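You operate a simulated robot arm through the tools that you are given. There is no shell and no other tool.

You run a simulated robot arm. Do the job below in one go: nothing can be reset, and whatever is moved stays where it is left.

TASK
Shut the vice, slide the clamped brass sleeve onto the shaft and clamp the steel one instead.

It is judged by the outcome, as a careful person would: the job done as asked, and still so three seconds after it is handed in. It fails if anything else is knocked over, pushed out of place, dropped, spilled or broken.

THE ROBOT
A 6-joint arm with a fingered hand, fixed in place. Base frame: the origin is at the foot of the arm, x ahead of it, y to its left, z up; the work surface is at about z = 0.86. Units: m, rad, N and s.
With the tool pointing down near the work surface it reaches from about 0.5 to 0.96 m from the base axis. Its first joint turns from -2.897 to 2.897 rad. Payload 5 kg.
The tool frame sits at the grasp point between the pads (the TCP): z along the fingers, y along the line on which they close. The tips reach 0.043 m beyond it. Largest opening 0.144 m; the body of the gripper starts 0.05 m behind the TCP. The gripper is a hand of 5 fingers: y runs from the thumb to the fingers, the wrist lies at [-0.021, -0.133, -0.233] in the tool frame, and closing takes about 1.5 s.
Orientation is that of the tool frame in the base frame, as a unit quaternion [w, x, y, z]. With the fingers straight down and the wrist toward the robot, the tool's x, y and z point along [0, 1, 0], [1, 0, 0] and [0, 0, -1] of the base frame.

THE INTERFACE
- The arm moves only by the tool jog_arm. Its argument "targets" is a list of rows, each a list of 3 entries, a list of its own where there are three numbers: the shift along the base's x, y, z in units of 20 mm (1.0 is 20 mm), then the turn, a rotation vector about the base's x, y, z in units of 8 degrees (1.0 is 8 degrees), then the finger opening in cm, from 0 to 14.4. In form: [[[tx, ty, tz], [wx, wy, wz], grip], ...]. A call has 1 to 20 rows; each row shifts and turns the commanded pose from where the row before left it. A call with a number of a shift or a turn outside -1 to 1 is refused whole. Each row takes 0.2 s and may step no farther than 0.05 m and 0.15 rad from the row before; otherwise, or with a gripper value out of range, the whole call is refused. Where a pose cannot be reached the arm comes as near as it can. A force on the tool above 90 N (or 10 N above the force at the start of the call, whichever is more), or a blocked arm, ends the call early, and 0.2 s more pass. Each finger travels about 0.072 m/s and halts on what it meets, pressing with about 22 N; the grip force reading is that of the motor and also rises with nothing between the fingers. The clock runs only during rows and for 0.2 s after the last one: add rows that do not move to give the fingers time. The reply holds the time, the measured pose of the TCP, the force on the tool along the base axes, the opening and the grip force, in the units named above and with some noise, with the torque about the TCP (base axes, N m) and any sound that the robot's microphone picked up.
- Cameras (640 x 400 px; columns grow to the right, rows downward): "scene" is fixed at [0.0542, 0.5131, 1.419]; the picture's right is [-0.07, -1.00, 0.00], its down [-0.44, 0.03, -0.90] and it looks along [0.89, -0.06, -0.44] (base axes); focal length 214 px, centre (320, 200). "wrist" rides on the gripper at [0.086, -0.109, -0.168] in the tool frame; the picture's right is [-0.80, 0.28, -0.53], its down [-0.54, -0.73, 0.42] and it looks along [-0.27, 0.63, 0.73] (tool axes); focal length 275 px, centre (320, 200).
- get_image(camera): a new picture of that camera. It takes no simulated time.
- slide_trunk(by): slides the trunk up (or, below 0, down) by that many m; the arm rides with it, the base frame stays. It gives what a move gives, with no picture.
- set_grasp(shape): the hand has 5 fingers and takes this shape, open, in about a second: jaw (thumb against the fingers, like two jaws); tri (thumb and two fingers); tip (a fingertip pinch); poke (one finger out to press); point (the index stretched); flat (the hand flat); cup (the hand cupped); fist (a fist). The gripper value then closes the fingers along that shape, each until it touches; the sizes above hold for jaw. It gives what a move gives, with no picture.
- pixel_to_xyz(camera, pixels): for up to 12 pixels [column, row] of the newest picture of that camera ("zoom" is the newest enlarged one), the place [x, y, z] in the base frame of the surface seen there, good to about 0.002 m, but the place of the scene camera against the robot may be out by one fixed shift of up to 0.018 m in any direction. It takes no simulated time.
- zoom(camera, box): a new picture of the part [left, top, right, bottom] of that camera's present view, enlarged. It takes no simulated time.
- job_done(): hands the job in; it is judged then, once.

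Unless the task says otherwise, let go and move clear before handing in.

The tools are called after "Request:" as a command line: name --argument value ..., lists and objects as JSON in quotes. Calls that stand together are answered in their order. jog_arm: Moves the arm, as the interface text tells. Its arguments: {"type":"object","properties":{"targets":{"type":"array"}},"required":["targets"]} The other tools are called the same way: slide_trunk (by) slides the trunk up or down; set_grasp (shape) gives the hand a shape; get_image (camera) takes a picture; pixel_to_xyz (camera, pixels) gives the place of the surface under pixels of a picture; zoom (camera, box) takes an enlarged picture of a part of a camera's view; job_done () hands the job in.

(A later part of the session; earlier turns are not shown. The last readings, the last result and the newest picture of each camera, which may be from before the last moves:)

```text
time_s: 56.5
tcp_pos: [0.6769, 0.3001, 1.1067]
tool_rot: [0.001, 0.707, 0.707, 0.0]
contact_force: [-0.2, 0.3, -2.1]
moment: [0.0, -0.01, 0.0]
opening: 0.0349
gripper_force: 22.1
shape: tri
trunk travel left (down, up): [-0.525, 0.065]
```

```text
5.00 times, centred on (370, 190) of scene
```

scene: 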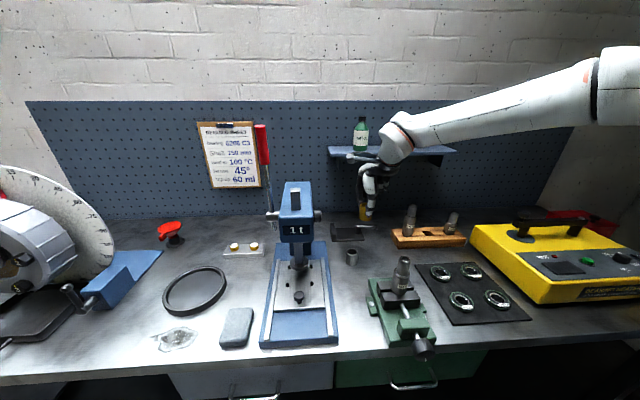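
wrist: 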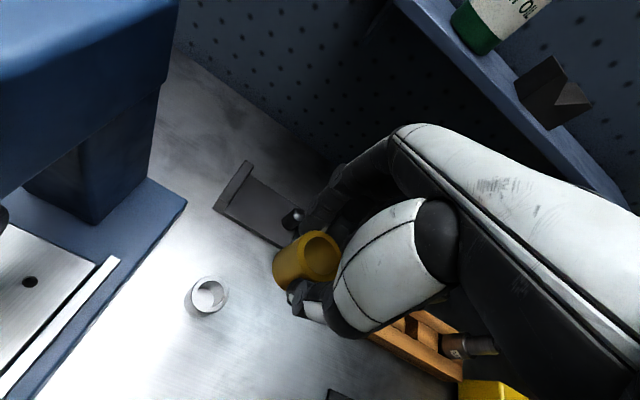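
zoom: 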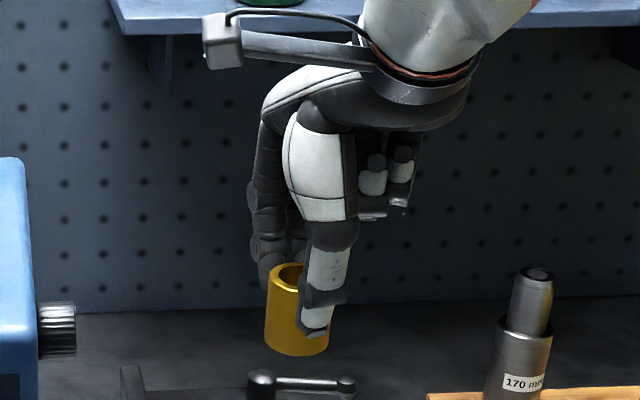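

The rim centre works out to about TCP+(−0.001, 0.000), upright, with the bottom about 66 mm below the TCP. I'll carry it toward the shaft, staying high enough to clear its top at 1.04.

Request:
jog_arm --targets '[[[-1, -0.1, 0.4], [0, 0, 0], 2], [[-1, -0.1, 0.4], [0, 0, 0], 2], [[-1, -0.1, 0.4], [0, 0, 0], 2], [[-1, -0.1, 0.4], [0, 0, 0], 2], [[-1, -0.1, 0], [0, 0, 0], 2], [[-1, -0.1, 0], [0, 0, 0], 2], [[-1, -0.1, 0], [0, 0, 0], 2]]'

Request:
get_image --camera "wrist"

Request:
get_image --camera "scene"

```text
time_s: 58.1
tcp_pos: [0.5358, 0.2866, 1.1367]
tool_rot: [0.0, 0.708, 0.706, -0.001]
contact_force: [0.5, -0.3, -2.5]
moment: [0.04, -0.03, 0.01]
opening: 0.035
gripper_force: 21.0
shape: tri
trunk travel left (down, up): [-0.525, 0.065]
```

```text
taken
```

wrist: 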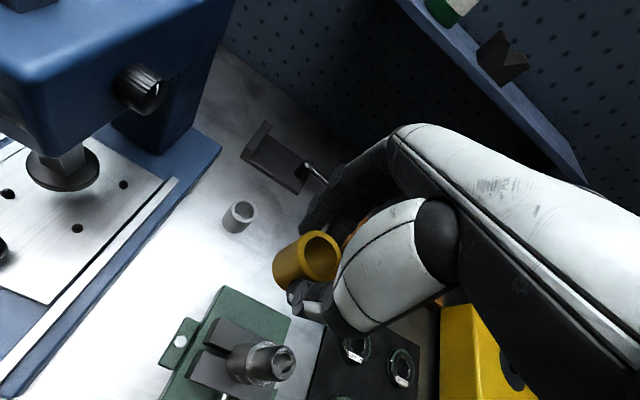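

```text
taken
```

scene: 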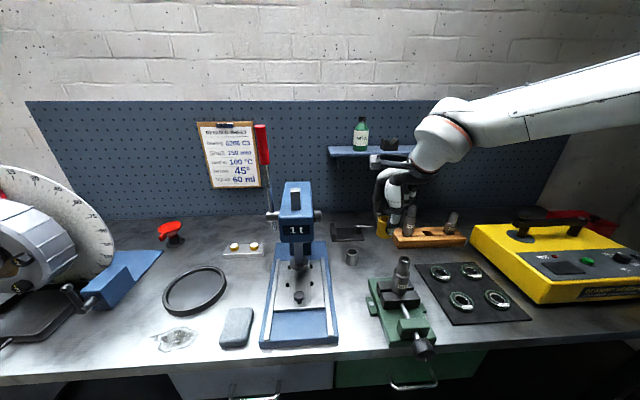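

The shaft top is now visible at (280,360) in the wrist view. I'll measure its rim and shoulder closely.

Request:
zoom --camera "wrist" --box '[215, 325, 315, 395]'

Request:
pixel_to_xyz --camera "zoom" --pixels '[[420, 200], [415, 170], [445, 148], [480, 200], [455, 235], [425, 225], [470, 165], [360, 170], [340, 240], [310, 215], [320, 150], [400, 260]]'

```text
5.71 times, centred on (265, 360) of wrist
```

zoom: 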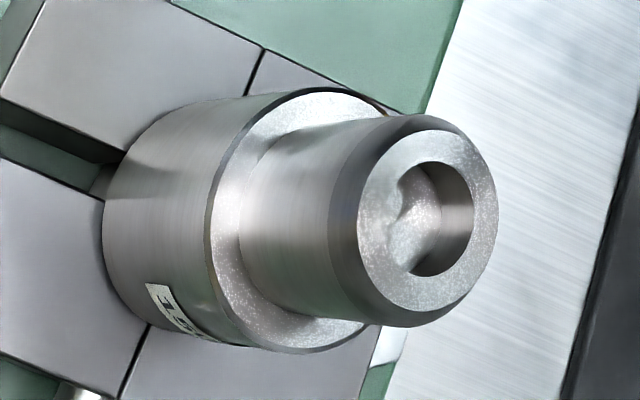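

```text
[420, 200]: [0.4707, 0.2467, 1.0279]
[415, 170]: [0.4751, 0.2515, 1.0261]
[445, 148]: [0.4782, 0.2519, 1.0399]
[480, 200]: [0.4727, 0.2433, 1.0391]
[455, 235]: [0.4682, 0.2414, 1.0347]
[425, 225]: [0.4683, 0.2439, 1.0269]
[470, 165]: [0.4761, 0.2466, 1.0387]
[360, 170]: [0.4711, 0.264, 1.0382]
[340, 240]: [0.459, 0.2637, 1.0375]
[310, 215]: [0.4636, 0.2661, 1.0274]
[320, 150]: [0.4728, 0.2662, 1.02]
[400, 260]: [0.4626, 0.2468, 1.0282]
```

The shaft top face centre comes out near (0.467, 0.251) at z≈1.039. I'll hover the sleeve directly above with about 30 mm of clearance and align visually in both cameras.

Request:
jog_arm --targets '[[[-1, -0.5, 0], [0, 0, 0], 2], [[-1, -0.5, 0], [0, 0, 0], 2], [[-0.8, -0.4, 0], [0, 0, 0], 2], [[-0.6, -0.33, 0], [0, 0, 0], 2], [[0, 0, 0], [0, 0, 0], 2]]'

Request:
get_image --camera "wrist"

Request:
zoom --camera "wrist" --box '[230, 210, 350, 330]'

Request:
zoom --camera "scene" --box '[360, 190, 450, 320]'

```text
time_s: 59.3
tcp_pos: [0.4665, 0.2517, 1.1368]
tool_rot: [0.001, 0.707, 0.707, 0.0]
contact_force: [0.2, -0.3, -2.8]
moment: [-0.02, -0.05, 0.03]
opening: 0.0345
gripper_force: 21.7
shape: tri
trunk travel left (down, up): [-0.525, 0.065]
```

```text
taken
```

wrist: 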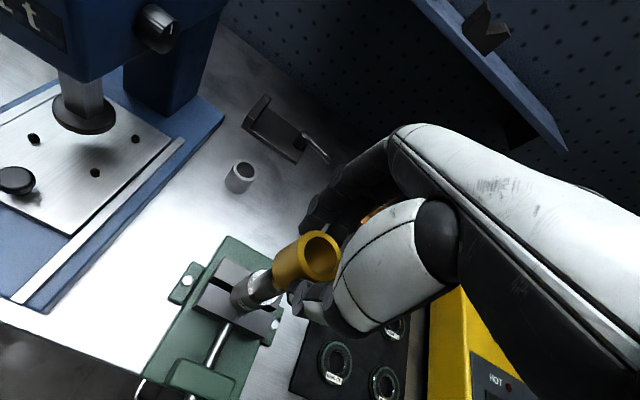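

```text
3.33 times, centred on (290, 270) of wrist
```

zoom: 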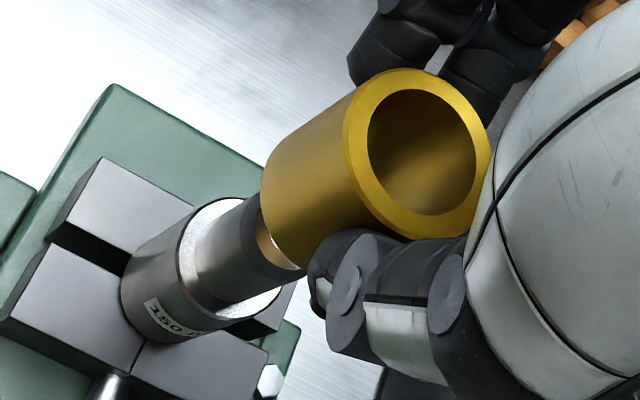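

```text
3.08 times, centred on (405, 255) of scene
```

zoom: 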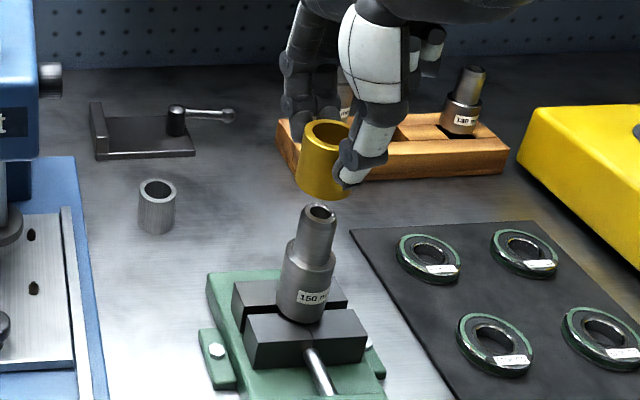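

The pose is reachable and the sleeve is nearly over the shaft. I'll lower to about 8 mm above the shaft top and compare the two axes at high zoom in both cameras.

Request:
jog_arm --targets '[[[0.02, 0, -0.6], [0, 0, 0], 2], [[0, 0, -0.5], [0, 0, 0], 2], [[0, 0, 0], [0, 0, 0], 2]]'

Request:
zoom --camera "scene" --box '[385, 225, 425, 290]'

Request:
zoom --camera "wrist" --box '[250, 220, 340, 310]'

```text
time_s: 60.1
tcp_pos: [0.4681, 0.2535, 1.1145]
tool_rot: [0.001, 0.707, 0.707, 0.001]
contact_force: [-0.1, -0.1, -2.3]
moment: [0.02, -0.01, -0.01]
opening: 0.0347
gripper_force: 21.8
shape: tri
trunk travel left (down, up): [-0.525, 0.065]
```

```text
6.15 times, centred on (405, 258) of scene
```

zoom: 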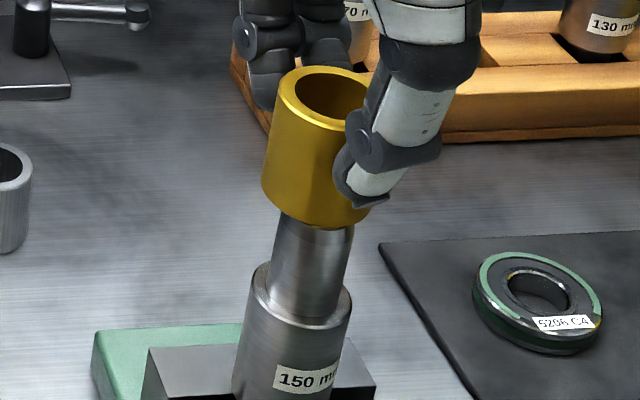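

```text
4.44 times, centred on (295, 265) of wrist
```

zoom: 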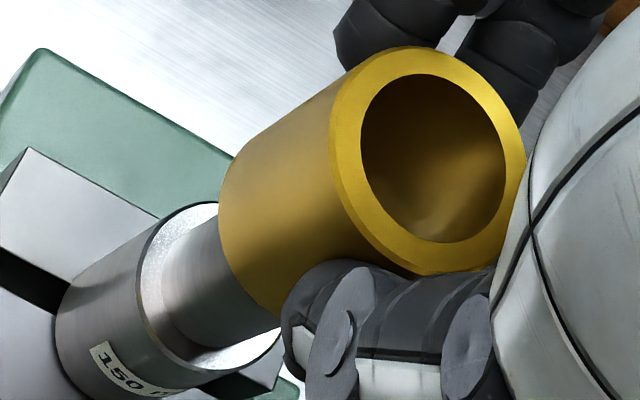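

I'll query the sleeve's bottom edge and the shaft edges in both views to quantify the offset.

Request:
pixel_to_xyz --camera "zoom" --pixels '[[224, 235], [230, 262], [245, 288], [228, 195], [250, 160], [300, 120], [345, 110], [385, 62], [430, 55], [345, 170], [370, 225], [262, 310]]'

Request:
zoom --camera "scene" --box '[388, 238, 418, 272]'

Request:
pixel_to_xyz --camera "zoom" --pixels '[[220, 150], [260, 190], [300, 210], [350, 215], [400, 205], [270, 240], [300, 250], [340, 255], [380, 245], [320, 300], [230, 100], [300, 120]]'

```text
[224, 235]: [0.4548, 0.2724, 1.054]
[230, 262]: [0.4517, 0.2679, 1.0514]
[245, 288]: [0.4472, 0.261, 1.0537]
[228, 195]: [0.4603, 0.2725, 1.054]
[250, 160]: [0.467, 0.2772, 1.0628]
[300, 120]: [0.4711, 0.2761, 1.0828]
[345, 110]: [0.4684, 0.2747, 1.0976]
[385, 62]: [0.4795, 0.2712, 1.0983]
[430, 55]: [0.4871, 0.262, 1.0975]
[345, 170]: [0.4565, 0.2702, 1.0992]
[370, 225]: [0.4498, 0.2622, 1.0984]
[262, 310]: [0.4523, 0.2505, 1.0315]
```

```text
11.76 times, centred on (403, 255) of scene
```

zoom: 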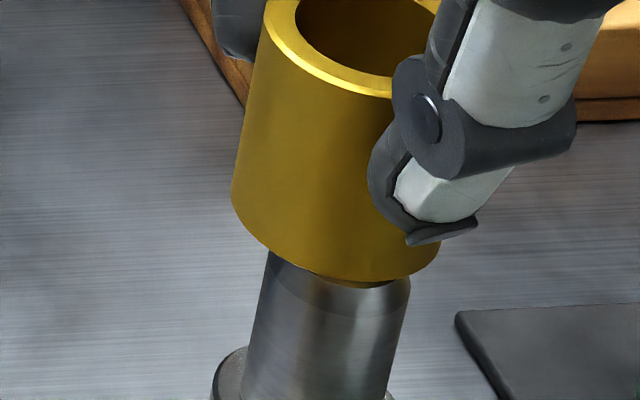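

```text
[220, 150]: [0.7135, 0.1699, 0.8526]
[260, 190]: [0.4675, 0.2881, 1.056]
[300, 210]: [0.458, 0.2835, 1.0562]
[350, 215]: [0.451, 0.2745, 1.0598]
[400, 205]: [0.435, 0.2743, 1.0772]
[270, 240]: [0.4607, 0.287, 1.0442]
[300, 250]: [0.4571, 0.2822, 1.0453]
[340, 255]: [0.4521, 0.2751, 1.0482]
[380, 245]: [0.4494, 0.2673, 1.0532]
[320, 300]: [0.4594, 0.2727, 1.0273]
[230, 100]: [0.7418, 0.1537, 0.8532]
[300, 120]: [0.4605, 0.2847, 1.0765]
```

In both cameras the sleeve axis at about (0.468, 0.2548) is roughly 2 mm too far to +y and 1 mm too far in x, compared with the shaft at (0.4667, 0.2528). I'll make that small correction and look again.

Request:
jog_arm --targets '[[[-0.05, -0.12, 0], [0, 0, 0], 2], [[0, 0, 0], [0, 0, 0], 2]]'

Request:
zoom --camera "wrist" --box '[250, 220, 340, 310]'

Request:
zoom --camera "scene" --box '[388, 238, 418, 272]'

```text
time_s: 60.7
tcp_pos: [0.4663, 0.2494, 1.116]
tool_rot: [-0.001, 0.707, 0.707, 0.001]
contact_force: [-0.1, -0.3, -3.6]
moment: [-0.02, -0.02, -0.01]
opening: 0.0351
gripper_force: 21.5
shape: tri
trunk travel left (down, up): [-0.525, 0.065]
```

```text
4.44 times, centred on (295, 265) of wrist
```

zoom: 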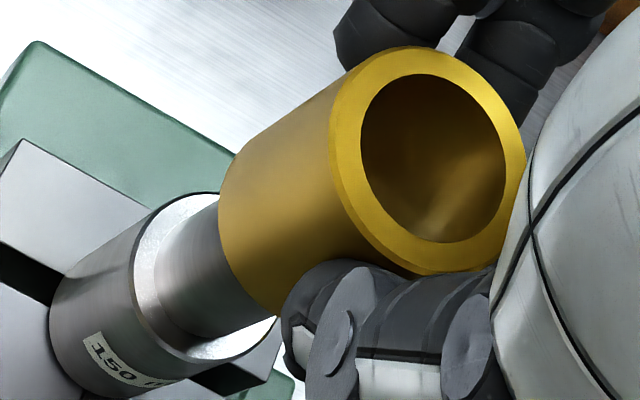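

```text
11.76 times, centred on (403, 255) of scene
```

zoom: 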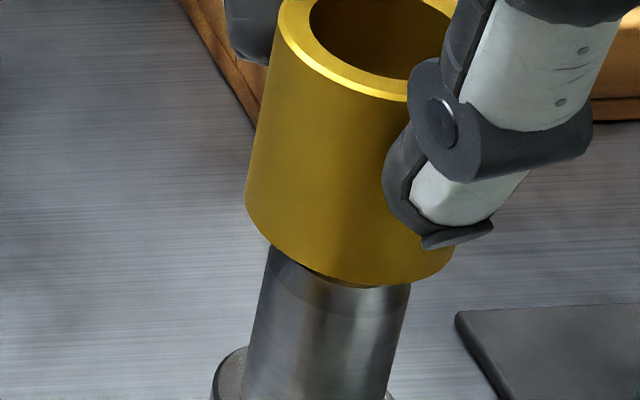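

In the scene view the gaps left and right of the shaft are now equal (about 36 px each), so y is aligned. For x I'll look more closely at the wrist view around the sleeve's bottom edge.

Request:
zoom --camera "wrist" --box '[245, 245, 305, 300]'

Request:
pixel_to_xyz --camera "zoom" --pixels '[[180, 250], [200, 260], [230, 270], [260, 285], [290, 300], [200, 210], [240, 240], [300, 290], [150, 230], [330, 250], [230, 150], [260, 110]]'

```text
7.27 times, centred on (275, 272) of wrist
```

zoom: 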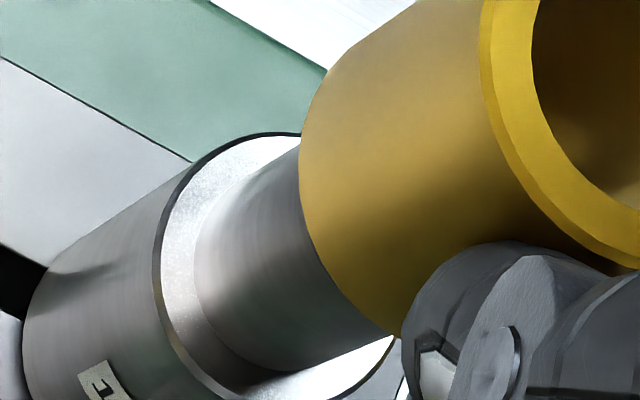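

```text
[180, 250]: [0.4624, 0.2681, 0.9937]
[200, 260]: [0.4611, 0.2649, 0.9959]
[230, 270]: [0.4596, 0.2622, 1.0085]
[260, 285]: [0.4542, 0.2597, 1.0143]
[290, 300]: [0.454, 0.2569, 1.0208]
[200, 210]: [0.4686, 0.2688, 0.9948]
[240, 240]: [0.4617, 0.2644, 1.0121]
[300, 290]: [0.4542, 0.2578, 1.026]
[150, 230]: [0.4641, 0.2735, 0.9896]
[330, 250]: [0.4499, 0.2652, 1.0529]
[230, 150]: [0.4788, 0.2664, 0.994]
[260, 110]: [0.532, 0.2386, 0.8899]
```

The shoulder ring is visible on both sides of the narrow part, which gives a good circle fit. I'll query points on its outer edge.

Request:
pixel_to_xyz --camera "zoom" --pixels '[[298, 137], [262, 138], [225, 152], [195, 178], [175, 212], [163, 255], [168, 305], [391, 342], [382, 360], [365, 380], [345, 396], [185, 345]]'

Request:
zoom --camera "wrist" --box '[285, 215, 345, 270]'

Request:
pixel_to_xyz --camera "zoom" --pixels '[[200, 150], [215, 110], [240, 80], [280, 50], [330, 35], [380, 35], [430, 55], [205, 200], [230, 250], [270, 300], [320, 340], [380, 360]]'

```text
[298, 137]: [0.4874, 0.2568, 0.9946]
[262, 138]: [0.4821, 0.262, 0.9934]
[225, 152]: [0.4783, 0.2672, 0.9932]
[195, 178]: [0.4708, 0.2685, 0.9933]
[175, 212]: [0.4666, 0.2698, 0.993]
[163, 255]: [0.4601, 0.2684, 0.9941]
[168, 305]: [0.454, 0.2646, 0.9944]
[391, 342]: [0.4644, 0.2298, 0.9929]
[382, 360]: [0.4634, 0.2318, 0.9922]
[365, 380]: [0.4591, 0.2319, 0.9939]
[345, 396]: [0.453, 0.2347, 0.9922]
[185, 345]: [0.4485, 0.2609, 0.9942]
```

```text
7.27 times, centred on (315, 242) of wrist
```

zoom: 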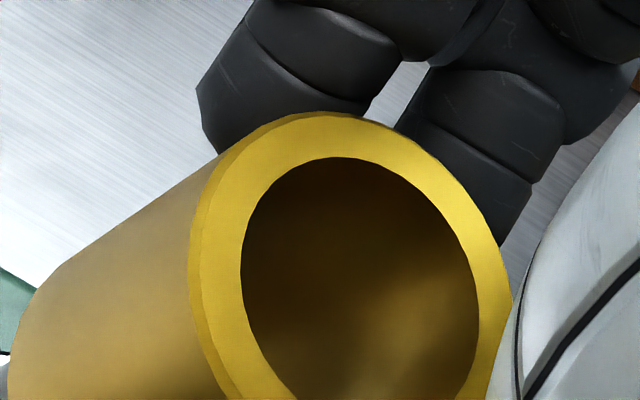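

```text
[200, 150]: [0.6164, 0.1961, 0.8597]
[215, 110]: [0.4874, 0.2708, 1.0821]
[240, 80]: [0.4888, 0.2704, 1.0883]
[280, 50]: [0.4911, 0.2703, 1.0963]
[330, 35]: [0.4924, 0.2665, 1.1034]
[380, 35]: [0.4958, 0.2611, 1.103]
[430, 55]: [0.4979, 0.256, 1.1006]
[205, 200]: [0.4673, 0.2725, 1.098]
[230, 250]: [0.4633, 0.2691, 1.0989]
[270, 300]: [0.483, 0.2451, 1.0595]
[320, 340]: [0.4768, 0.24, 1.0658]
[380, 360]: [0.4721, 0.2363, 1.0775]
```

The shoulder fit gives the shaft axis at (0.4669, 0.2501) with r≈0.020. I'll fit the sleeve rim the same way.

Request:
pixel_to_xyz --camera "zoom" --pixels '[[228, 165], [265, 133], [310, 120], [360, 124], [408, 147], [452, 187], [485, 238], [503, 290], [208, 220], [203, 270], [210, 330], [232, 385]]'

Request:
zoom --camera "wrist" --box '[255, 225, 335, 300]'

Request:
pixel_to_xyz --camera "zoom" --pixels '[[158, 220], [160, 250], [170, 280], [190, 310], [215, 335], [165, 195], [180, 165], [200, 250], [230, 150], [260, 250], [300, 130], [150, 235]]'

```text
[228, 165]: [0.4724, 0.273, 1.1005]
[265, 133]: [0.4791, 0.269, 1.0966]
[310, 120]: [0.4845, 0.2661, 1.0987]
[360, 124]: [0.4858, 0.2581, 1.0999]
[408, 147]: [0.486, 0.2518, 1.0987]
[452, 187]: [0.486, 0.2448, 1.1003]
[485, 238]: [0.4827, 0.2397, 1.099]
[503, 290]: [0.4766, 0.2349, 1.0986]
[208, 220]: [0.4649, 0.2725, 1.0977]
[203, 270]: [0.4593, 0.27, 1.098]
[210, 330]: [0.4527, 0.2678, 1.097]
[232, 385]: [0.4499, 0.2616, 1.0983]
```

```text
5.33 times, centred on (295, 262) of wrist
```

zoom: 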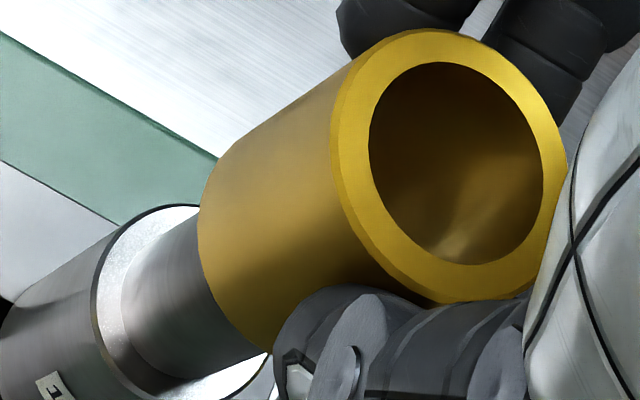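

```text
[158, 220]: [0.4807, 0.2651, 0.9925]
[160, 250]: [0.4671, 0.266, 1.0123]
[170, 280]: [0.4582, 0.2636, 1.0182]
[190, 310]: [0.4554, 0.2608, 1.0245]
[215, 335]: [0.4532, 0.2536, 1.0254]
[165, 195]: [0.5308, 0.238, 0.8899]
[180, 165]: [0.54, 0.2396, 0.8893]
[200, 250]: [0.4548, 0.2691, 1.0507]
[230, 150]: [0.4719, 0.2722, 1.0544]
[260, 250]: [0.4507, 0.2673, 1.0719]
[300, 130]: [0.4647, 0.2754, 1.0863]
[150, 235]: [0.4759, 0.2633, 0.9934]
```

The rim fit puts the sleeve at about (0.4675, 0.2530) and the shaft at (0.4669, 0.2501), while the scene view says they're already aligned. I'll split the difference by moving 1.2 mm in −y, then lower in 2 mm steps, relying on the shaft's chamfer and watching the side forces.

Request:
jog_arm --targets '[[[-0.03, -0.06, 0], [0, 0, 0], 2], [[0, 0, -0.1], [0, 0, 0], 2], [[0, 0, -0.1], [0, 0, 0], 2], [[0, 0, -0.1], [0, 0, 0], 2], [[0, 0, -0.1], [0, 0, 0], 2], [[0, 0, -0.1], [0, 0, 0], 2]]'

Request:
zoom --camera "wrist" --box '[245, 225, 335, 305]'

Request:
zoom --camera "scene" --box '[388, 238, 418, 272]'

```text
time_s: 62.1
tcp_pos: [0.467, 0.2483, 1.105]
tool_rot: [0.001, 0.707, 0.707, 0.0]
contact_force: [-0.6, 0.6, -1.9]
moment: [0.0, -0.01, -0.04]
opening: 0.0349
gripper_force: 22.1
shape: tri
trunk travel left (down, up): [-0.525, 0.065]
```

```text
5.00 times, centred on (290, 265) of wrist
```

zoom: 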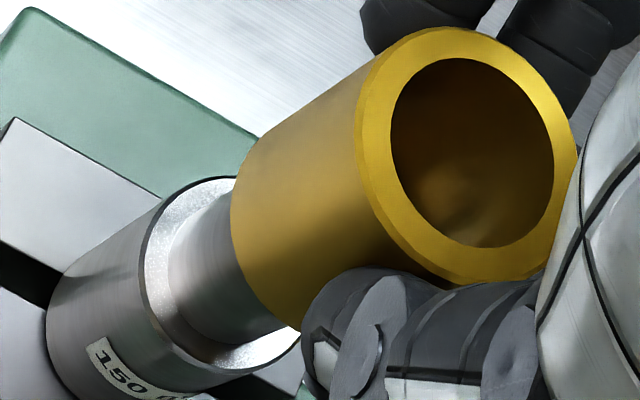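

```text
11.76 times, centred on (403, 255) of scene
```

zoom: 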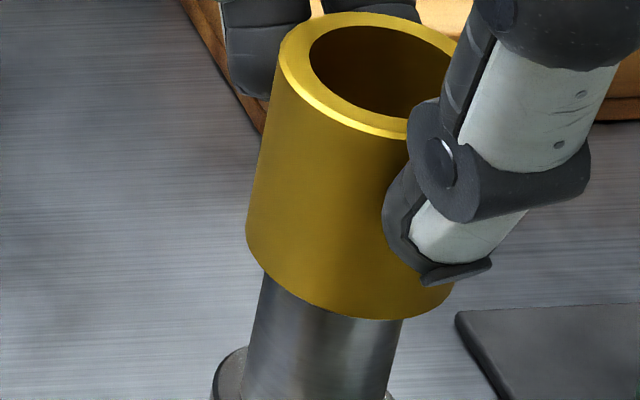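

No contact yet, with the sleeve bottom level with the shaft top. Edge gaps in both views now say the sleeve's lower end is 1–1.8 mm too far to −y, so I'll shift +1.3 mm in y and continue down in 2 mm steps.

Request:
jog_arm --targets '[[[0.03, 0.065, 0], [0, 0, 0], 2], [[0, 0, -0.1], [0, 0, 0], 2], [[0, 0, -0.1], [0, 0, 0], 2], [[0, 0, -0.05], [0, 0, 0], 2]]'

Request:
zoom --camera "wrist" --box '[245, 225, 335, 305]'

Request:
zoom --camera "scene" --box '[388, 238, 418, 272]'

```text
time_s: 63.1
tcp_pos: [0.4665, 0.2497, 1.0991]
tool_rot: [0.0, 0.707, 0.707, 0.001]
contact_force: [0.8, -0.4, -2.8]
moment: [0.03, 0.0, -0.01]
opening: 0.035
gripper_force: 22.1
shape: tri
trunk travel left (down, up): [-0.525, 0.065]
```

```text
5.00 times, centred on (290, 265) of wrist
```

zoom: 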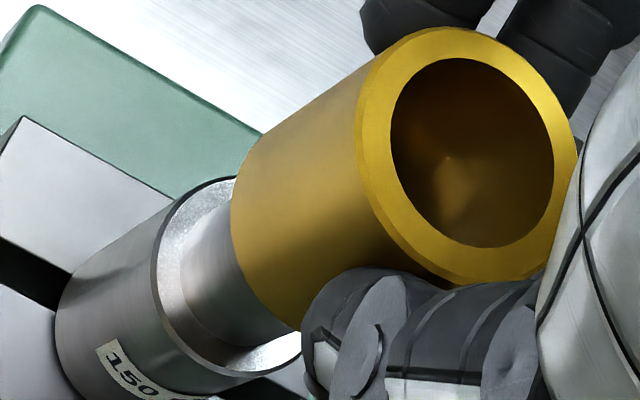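

```text
11.76 times, centred on (403, 255) of scene
```

zoom: 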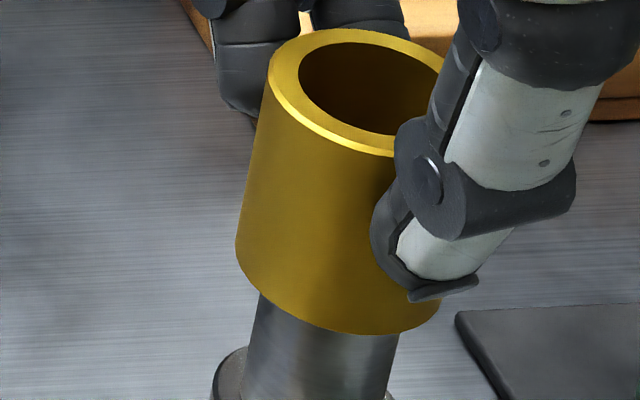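

There's still only the sleeve's weight on the tool and the bottom edge should already be past the shaft's top. I'll keep lowering in small steps.

Request:
jog_arm --targets '[[[0, 0, -0.1], [0, 0, 0], 2], [[0, 0, -0.1], [0, 0, 0], 2], [[0, 0, -0.1], [0, 0, 0], 2], [[0, 0, -0.1], [0, 0, 0], 2]]'

Request:
zoom --camera "wrist" --box '[245, 225, 335, 305]'

Request:
zoom --camera "scene" --box '[388, 238, 418, 272]'

```text
time_s: 64.1
tcp_pos: [0.4688, 0.2496, 1.0911]
tool_rot: [0.0, 0.707, 0.707, 0.0]
contact_force: [0.5, 0.0, -2.3]
moment: [0.01, -0.03, -0.03]
opening: 0.0348
gripper_force: 21.9
shape: tri
trunk travel left (down, up): [-0.525, 0.065]
```

```text
5.00 times, centred on (290, 265) of wrist
```

zoom: 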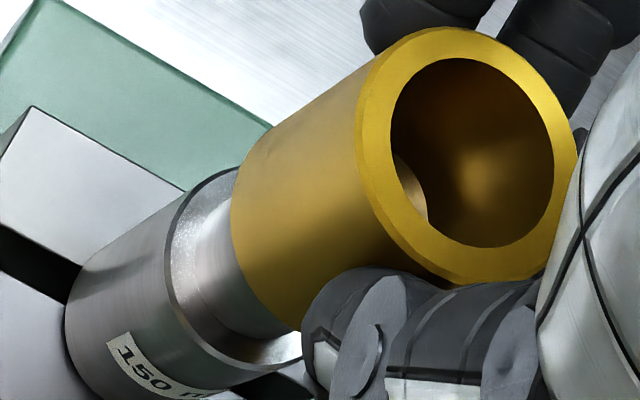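

```text
11.76 times, centred on (403, 255) of scene
```

zoom: 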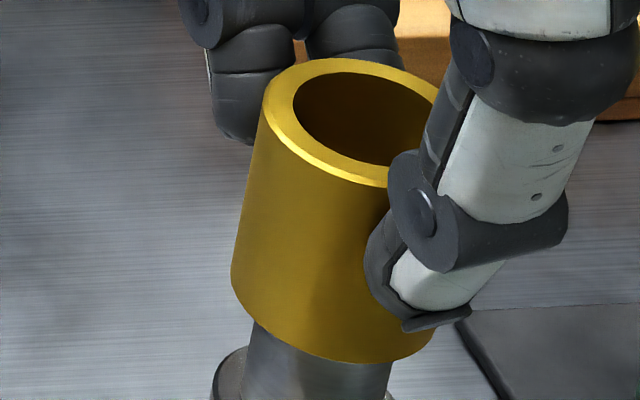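

The shaft's top face is now visible inside the bore at (415,190), so the sleeve is going on with no side load. I'll keep lowering, about 31 mm to the shoulder.

Request:
jog_arm --targets '[[[0, 0, -0.2], [0, 0, 0], 2], [[0, 0, -0.2], [0, 0, 0], 2], [[0, 0, -0.2], [0, 0, 0], 2], [[0, 0, -0.2], [0, 0, 0], 2]]'

Request:
zoom --camera "wrist" --box '[245, 225, 335, 305]'

Request:
zoom --camera "scene" --box '[383, 238, 423, 292]'

```text
time_s: 65.1
tcp_pos: [0.4676, 0.2505, 1.0758]
tool_rot: [0.0, 0.707, 0.707, 0.0]
contact_force: [0.5, -0.4, -2.3]
moment: [-0.01, -0.03, 0.02]
opening: 0.0353
gripper_force: 22.1
shape: tri
trunk travel left (down, up): [-0.525, 0.065]
```

```text
5.00 times, centred on (290, 265) of wrist
```

zoom: 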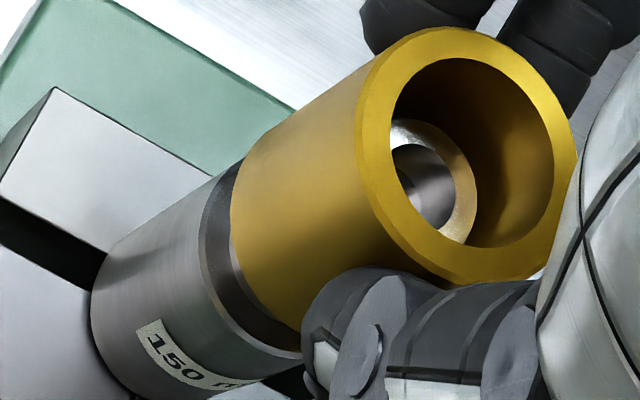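

```text
7.41 times, centred on (403, 265) of scene
```

zoom: 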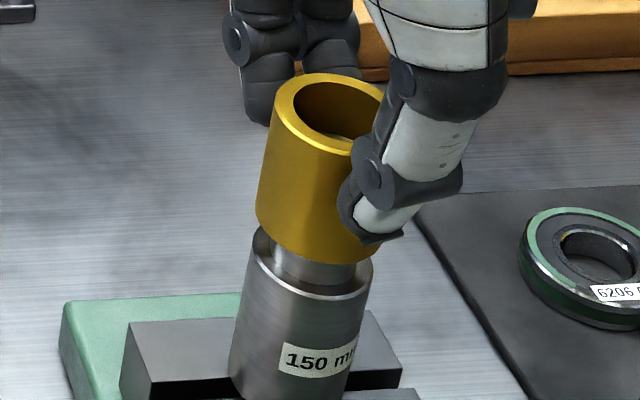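

The shaft top sits well inside the bore and there's no side force. About 16 mm remain, so I'll continue and then slow down for the seat.

Request:
jog_arm --targets '[[[0, 0, -0.2], [0, 0, 0], 2], [[0, 0, -0.2], [0, 0, 0], 2], [[0, 0, -0.15], [0, 0, 0], 2], [[0, 0, -0.1], [0, 0, 0], 2]]'

Request:
zoom --camera "wrist" --box '[245, 225, 335, 305]'

Request:
zoom --camera "scene" --box '[383, 238, 423, 292]'

```text
time_s: 66.1
tcp_pos: [0.4681, 0.2502, 1.0629]
tool_rot: [0.0, 0.707, 0.707, 0.0]
contact_force: [1.1, 1.1, -2.3]
moment: [-0.04, 0.01, 0.0]
opening: 0.0349
gripper_force: 22.1
shape: tri
trunk travel left (down, up): [-0.525, 0.065]
```

```text
5.00 times, centred on (290, 265) of wrist
```

zoom: 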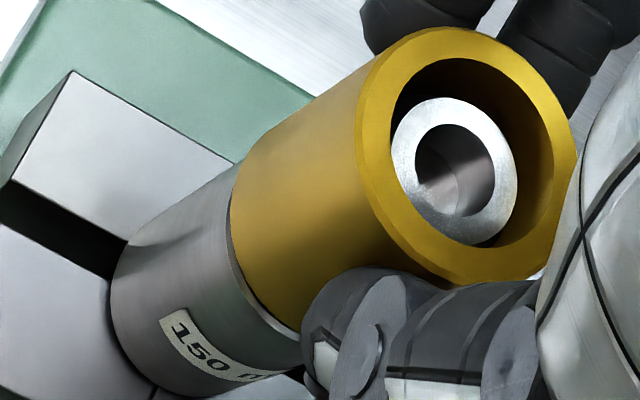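

```text
7.41 times, centred on (403, 265) of scene
```

zoom: 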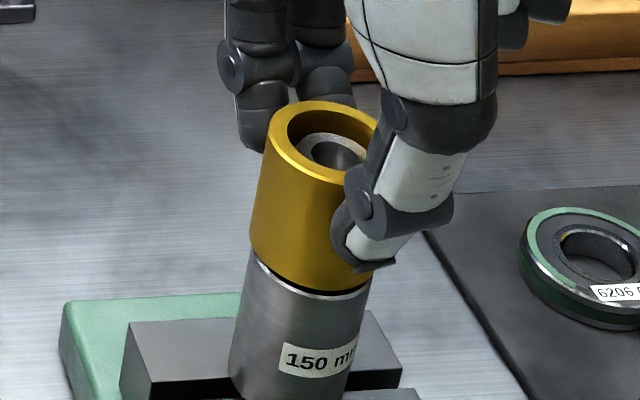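

Nearly seated, with only a thin line of shoulder left showing. I'll lower in 1 mm steps until the force shows contact.

Request:
jog_arm --targets '[[[0, 0, -0.06], [0, 0, 0], 2], [[0, 0, -0.06], [0, 0, 0], 2], [[0, 0, -0.06], [0, 0, 0], 2]]'

Request:
zoom --camera "wrist" --box '[245, 225, 335, 305]'

Request:
zoom --camera "scene" --box '[383, 238, 423, 292]'

```text
time_s: 66.9
tcp_pos: [0.4674, 0.2503, 1.0602]
tool_rot: [0.0, 0.707, 0.707, 0.0]
contact_force: [-0.4, -0.9, -1.6]
moment: [0.01, -0.04, -0.03]
opening: 0.0349
gripper_force: 21.5
shape: tri
trunk travel left (down, up): [-0.525, 0.065]
```

```text
5.00 times, centred on (290, 265) of wrist
```

zoom: 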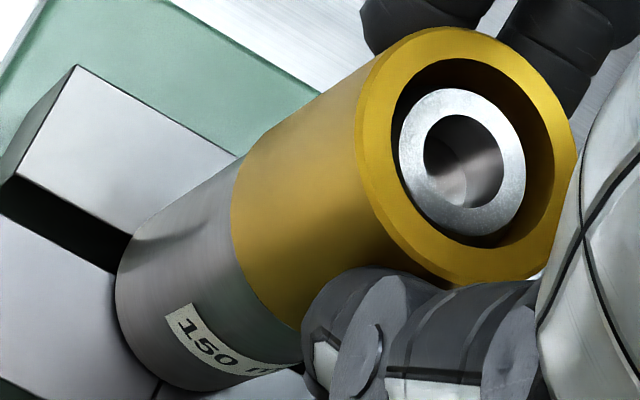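

```text
7.41 times, centred on (403, 265) of scene
```

zoom: 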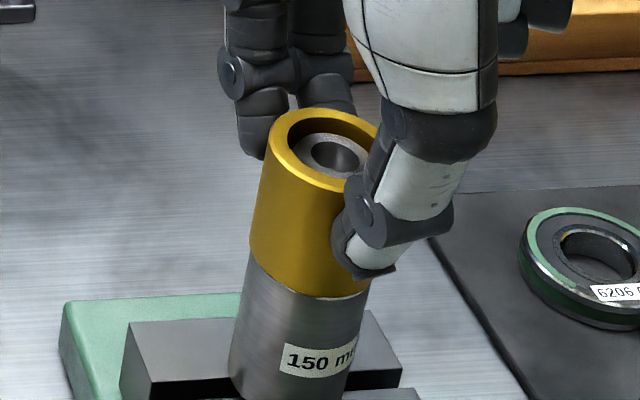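

It looks flush with the shoulder. One more small step to confirm the seat by force.

Request:
jog_arm --targets '[[[0, 0, -0.05], [0, 0, 0], 2], [[0, 0, 0], [0, 0, 0], 2]]'

```text
time_s: 67.5
tcp_pos: [0.466, 0.2495, 1.0586]
tool_rot: [0.001, 0.707, 0.707, 0.0]
contact_force: [1.1, -1.2, 3.9]
moment: [-0.02, -0.11, -0.04]
opening: 0.0351
gripper_force: 22.3
shape: tri
trunk travel left (down, up): [-0.525, 0.065]
```

The force rose from −1.6 to +3.9 N, so the sleeve is seated on the shoulder. I'll open the fingers and rise straight up.

Request:
jog_arm --targets '[[[0, 0, 0.03], [0, 0, 0], 4], [[0, 0, 0], [0, 0, 0], 5], [[0, 0, 0], [0, 0, 0], 6.5], [[0, 0, 0], [0, 0, 0], 8], [[0, 0, 0], [0, 0, 0], 8], [[0, 0, 0.5], [0, 0, 0], 8], [[0, 0, 1], [0, 0, 0], 8], [[0, 0, 1], [0, 0, 0], 8], [[0, 0, 1], [0, 0, 0], 8]]'

Request:
get_image --camera "scene"

Request:
zoom --camera "scene" --box '[370, 220, 440, 320]'

Request:
get_image --camera "wrist"

```text
time_s: 69.5
tcp_pos: [0.4664, 0.2488, 1.1277]
tool_rot: [-0.001, 0.707, 0.707, 0.0]
contact_force: [0.0, 0.3, 0.2]
moment: [0.0, -0.01, 0.03]
opening: 0.0796
gripper_force: 0.1
shape: tri
trunk travel left (down, up): [-0.525, 0.065]
```

```text
taken
```

scene: 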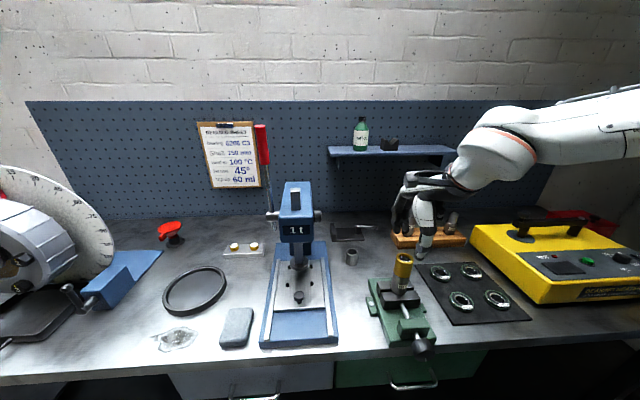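

```text
4.00 times, centred on (405, 270) of scene
```

zoom: 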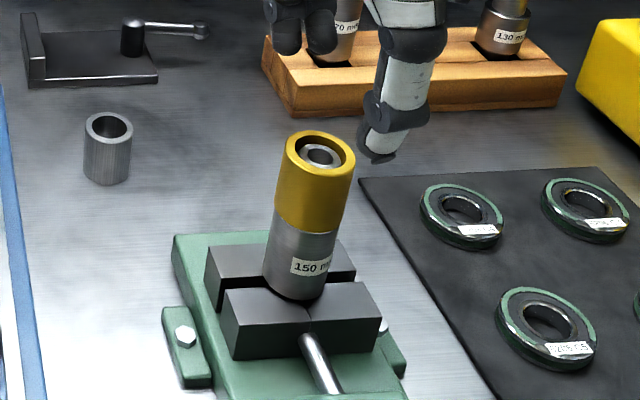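

```text
taken
```

wrist: 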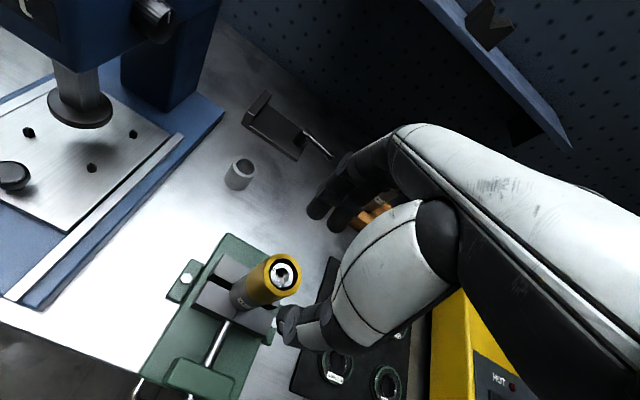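

The brass sleeve is seated on the shaft at (315,180) in the zoom and everything is upright. Next is the steel sleeve at about (0.658, 0.342). I'll go there with a small +16° yaw so the camera bracket stays away from the press knob.

Request:
jog_arm --targets '[[[1, 0.4, 0], [0, 0, 0], 8], [[1, 0.4, 0], [0, 0, 0], 8], [[1, 0.4, 0], [0, 0, 0], 8], [[1, 0.4, 0], [0, 0, 1], 8], [[1, 0.4, 0], [0, 0, 1], 8], [[1, 0.4, 0], [0, 0, 0], 8], [[1, 0.4, 0], [0, 0, 0], 8], [[1, 0.4, 0], [0, 0, 0], 8], [[0.8, 0.7, -1], [0, 0, 0], 8], [[0.8, 0.75, -1], [0, 0, 0], 8], [[0, 0, -1], [0, 0, 0], 8], [[0, 0, -1], [0, 0, 0], 8]]'

Request:
get_image --camera "wrist"

Request:
zoom --camera "scene" --box '[300, 170, 420, 290]'

```text
time_s: 72.1
tcp_pos: [0.6595, 0.3447, 1.0482]
tool_rot: [0.0, 0.602, 0.799, 0.0]
contact_force: [-0.4, 0.3, 0.5]
moment: [-0.02, -0.02, -0.05]
opening: 0.0798
gripper_force: 0.0
shape: tri
trunk travel left (down, up): [-0.525, 0.065]
```

```text
taken
```

wrist: 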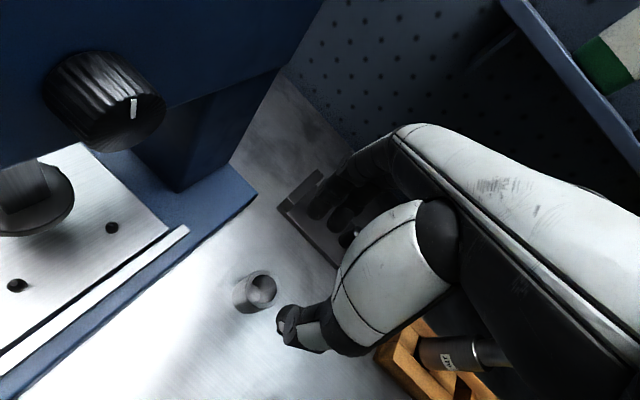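

```text
3.33 times, centred on (360, 230) of scene
```

zoom: 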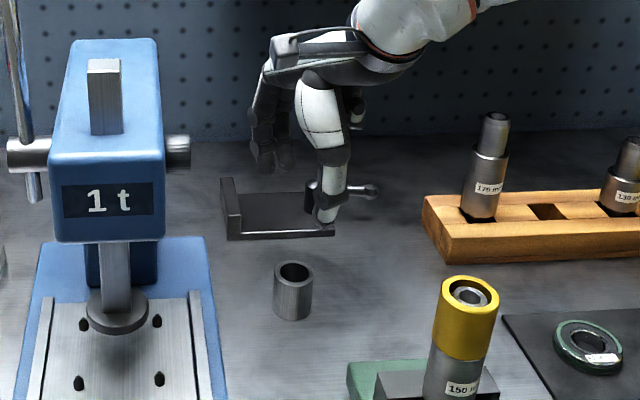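

I'm above the steel sleeve at (255,290) in the wrist view. I'll fit its rim to centre precisely.

Request:
zoom --camera "wrist" --box '[225, 260, 295, 325]'

Request:
pixel_to_xyz --camera "zoom" --pixels '[[243, 185], [245, 150], [265, 115], [305, 85], [350, 80], [395, 105], [415, 140], [425, 185], [415, 230], [380, 265], [320, 265], [270, 240]]'

```text
6.15 times, centred on (260, 292) of wrist
```

zoom: 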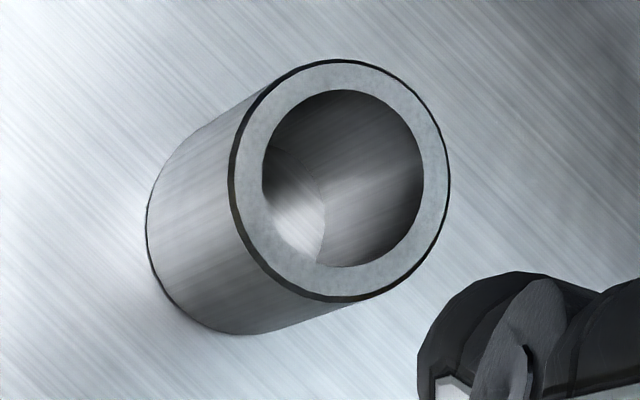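

```text
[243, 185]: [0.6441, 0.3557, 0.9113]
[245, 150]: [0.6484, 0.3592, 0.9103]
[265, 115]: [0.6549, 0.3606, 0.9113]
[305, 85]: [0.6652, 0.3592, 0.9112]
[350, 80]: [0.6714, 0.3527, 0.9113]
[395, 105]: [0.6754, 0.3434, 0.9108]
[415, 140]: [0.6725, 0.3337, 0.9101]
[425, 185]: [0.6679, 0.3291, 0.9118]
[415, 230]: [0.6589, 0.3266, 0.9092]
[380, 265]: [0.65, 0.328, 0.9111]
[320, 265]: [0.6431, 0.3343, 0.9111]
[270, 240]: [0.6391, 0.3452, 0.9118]
```

The steel sleeve's centre is (0.6575, 0.3437) and its top z≈0.911. I'll shift slightly, descend to z≈0.925 and close.

Request:
jog_arm --targets '[[[-0.1, -0.05, -1], [0, 0, 0], 8], [[0, 0, -1], [0, 0, 0], 8], [[0, 0, -1], [0, 0, 0], 8], [[0, 0, -1], [0, 0, 0], 8], [[0, 0, -1], [0, 0, 0], 8], [[0, 0, -1], [0, 0, 0], 8], [[0, 0, -0.1], [0, 0, 0], 8]]'

Request:
get_image --camera "wrist"

Request:
zoom --camera "scene" --box '[310, 190, 400, 280]'

```text
time_s: 73.7
tcp_pos: [0.6569, 0.3417, 0.9265]
tool_rot: [0.001, 0.602, 0.798, 0.0]
contact_force: [-0.5, 0.8, -0.1]
moment: [0.0, 0.01, -0.02]
opening: 0.0798
gripper_force: 0.0
shape: tri
trunk travel left (down, up): [-0.525, 0.065]
```

```text
taken
```

wrist: 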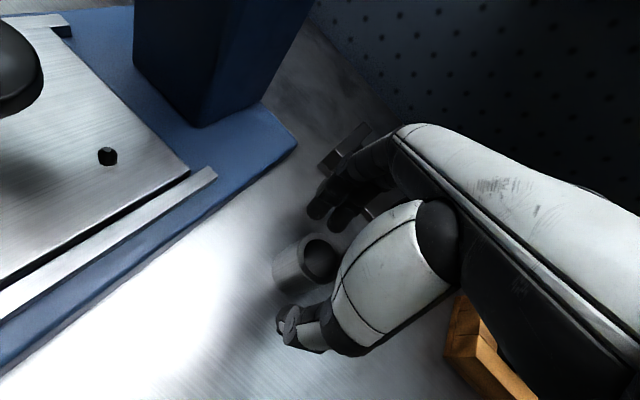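

```text
4.44 times, centred on (355, 235) of scene
```

zoom: 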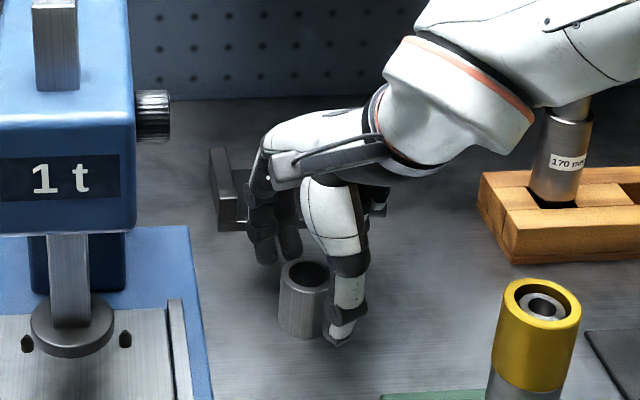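

The fingers straddle the steel sleeve with no contact. Closing now.

Request:
jog_arm --targets '[[[0, 0, 0], [0, 0, 0], 6], [[0, 0, 0], [0, 0, 0], 5], [[0, 0, 0], [0, 0, 0], 4.2], [[0, 0, 0], [0, 0, 0], 3.6], [[0, 0, 0], [0, 0, 0], 3], [[0, 0, 0], [0, 0, 0], 2], [[0, 0, 0], [0, 0, 0], 2], [[0, 0, 0.1], [0, 0, 0], 2], [[0, 0, 0.1], [0, 0, 0], 2], [[0, 0, 0.2], [0, 0, 0], 2]]'

Request:
get_image --camera "wrist"

Request:
zoom --camera "scene" --box '[310, 190, 400, 280]'

```text
time_s: 75.9
tcp_pos: [0.6576, 0.342, 0.9346]
tool_rot: [-0.001, 0.602, 0.799, 0.0]
contact_force: [-0.5, 0.1, -2.4]
moment: [0.02, 0.02, 0.01]
opening: 0.0353
gripper_force: 22.1
shape: tri
trunk travel left (down, up): [-0.525, 0.065]
```

```text
taken
```

wrist: 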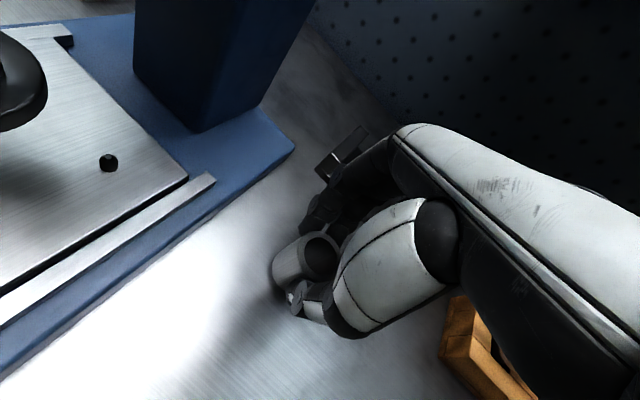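

```text
4.44 times, centred on (355, 235) of scene
```

zoom: 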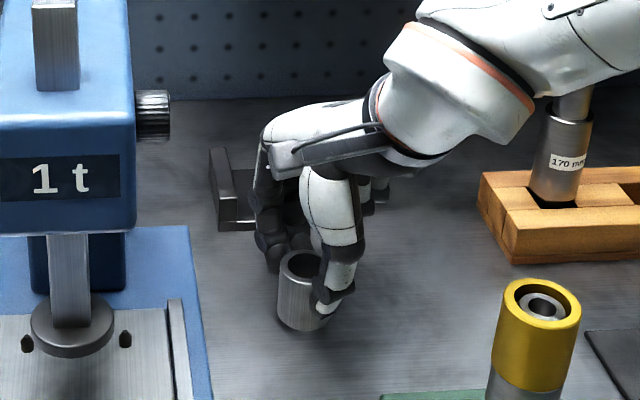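

The steel sleeve is lifted, adding about 2.4 N. I'll raise it above the stop and carry it to the clamp, turning the yaw back to straight.

Request:
jog_arm --targets '[[[0, 0, 1], [0, 0, 0], 2], [[0, 0, 1], [0, 0, 0], 2], [[0, 0, 1], [0, 0, 0], 2], [[0.5, 0, 0.5], [0, 0, 0], 2], [[1, 0, 0], [0, 0, 0], 2], [[1, 0, 0], [0, 0, 0], 2], [[1, 0, 0], [0, 0, -0.5], 2], [[1, 0, 0], [0, 0, -0.5], 2], [[1, 0, 0], [0, 0, -0.5], 2], [[1, 0.1, 0], [0, 0, -0.5], 2], [[1, 0.1, 0], [0, 0, 0], 2], [[0.9, 0.05, 0], [0, 0, 0], 2]]'

Request:
get_image --camera "wrist"

Request:
zoom --camera "scene" --box '[315, 170, 395, 250]'

```text
time_s: 78.5
tcp_pos: [0.8247, 0.3472, 1.0036]
tool_rot: [-0.001, 0.707, 0.707, 0.0]
contact_force: [0.3, -0.3, -3.2]
moment: [-0.04, -0.01, -0.02]
opening: 0.035
gripper_force: 22.0
shape: tri
trunk travel left (down, up): [-0.525, 0.065]
```

```text
taken
```

wrist: 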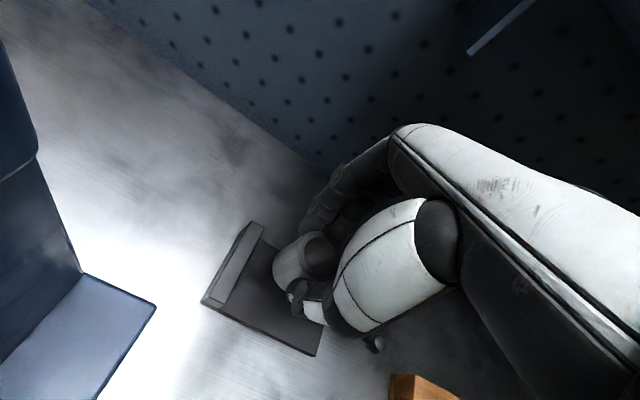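

```text
5.00 times, centred on (355, 210) of scene
```

zoom: 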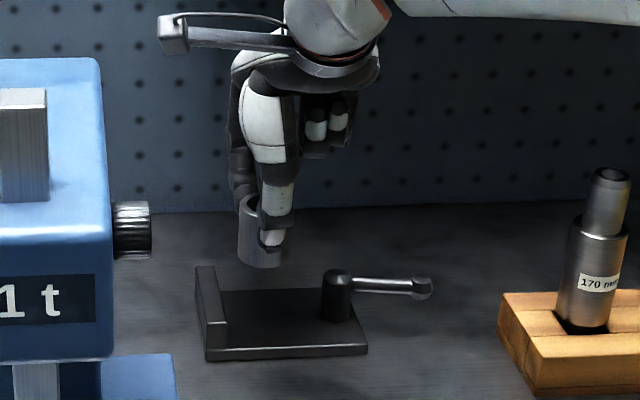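

The clamp is empty and its lever is open. I'll lower the sleeve to the plate, slowing for the last millimetres.

Request:
jog_arm --targets '[[[0.06, -0.02, -0.9], [0, 0, 0], 2], [[0, 0, -0.9], [0, 0, 0], 2], [[0, 0, -0.9], [0, 0, 0], 2], [[0, 0, -0.1], [0, 0, 0], 2], [[0, 0, -0.1], [0, 0, 0], 2], [[0, 0, 0], [0, 0, 0], 2]]'

Request:
get_image --camera "wrist"

Request:
zoom --camera "wrist" --box '[215, 185, 345, 335]'

Request:
zoom --camera "scene" --box '[325, 200, 385, 250]'

```text
time_s: 79.9
tcp_pos: [0.8272, 0.3463, 0.9467]
tool_rot: [0.0, 0.707, 0.707, 0.0]
contact_force: [-0.5, -0.4, -2.7]
moment: [0.0, 0.02, 0.0]
opening: 0.0351
gripper_force: 21.9
shape: tri
trunk travel left (down, up): [-0.525, 0.065]
```

```text
taken
```

wrist: 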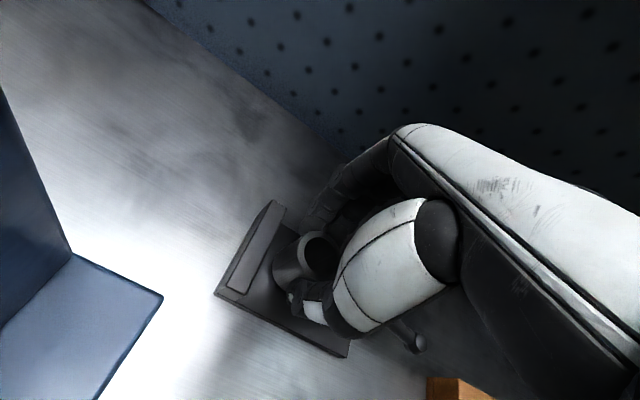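

```text
2.67 times, centred on (280, 260) of wrist
```

zoom: 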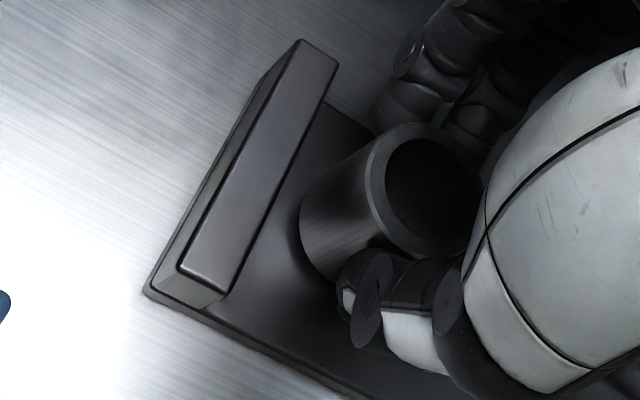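

```text
8.00 times, centred on (355, 225) of scene
```

zoom: 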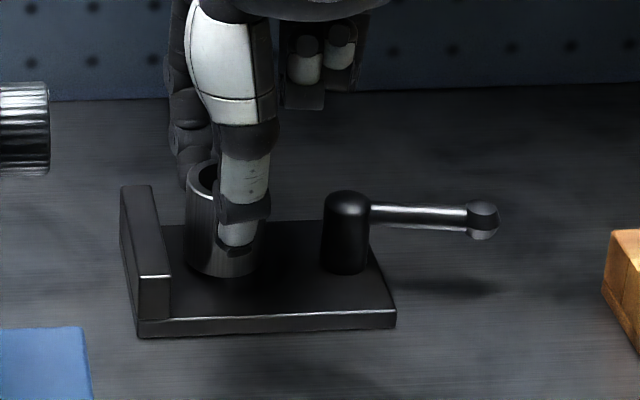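

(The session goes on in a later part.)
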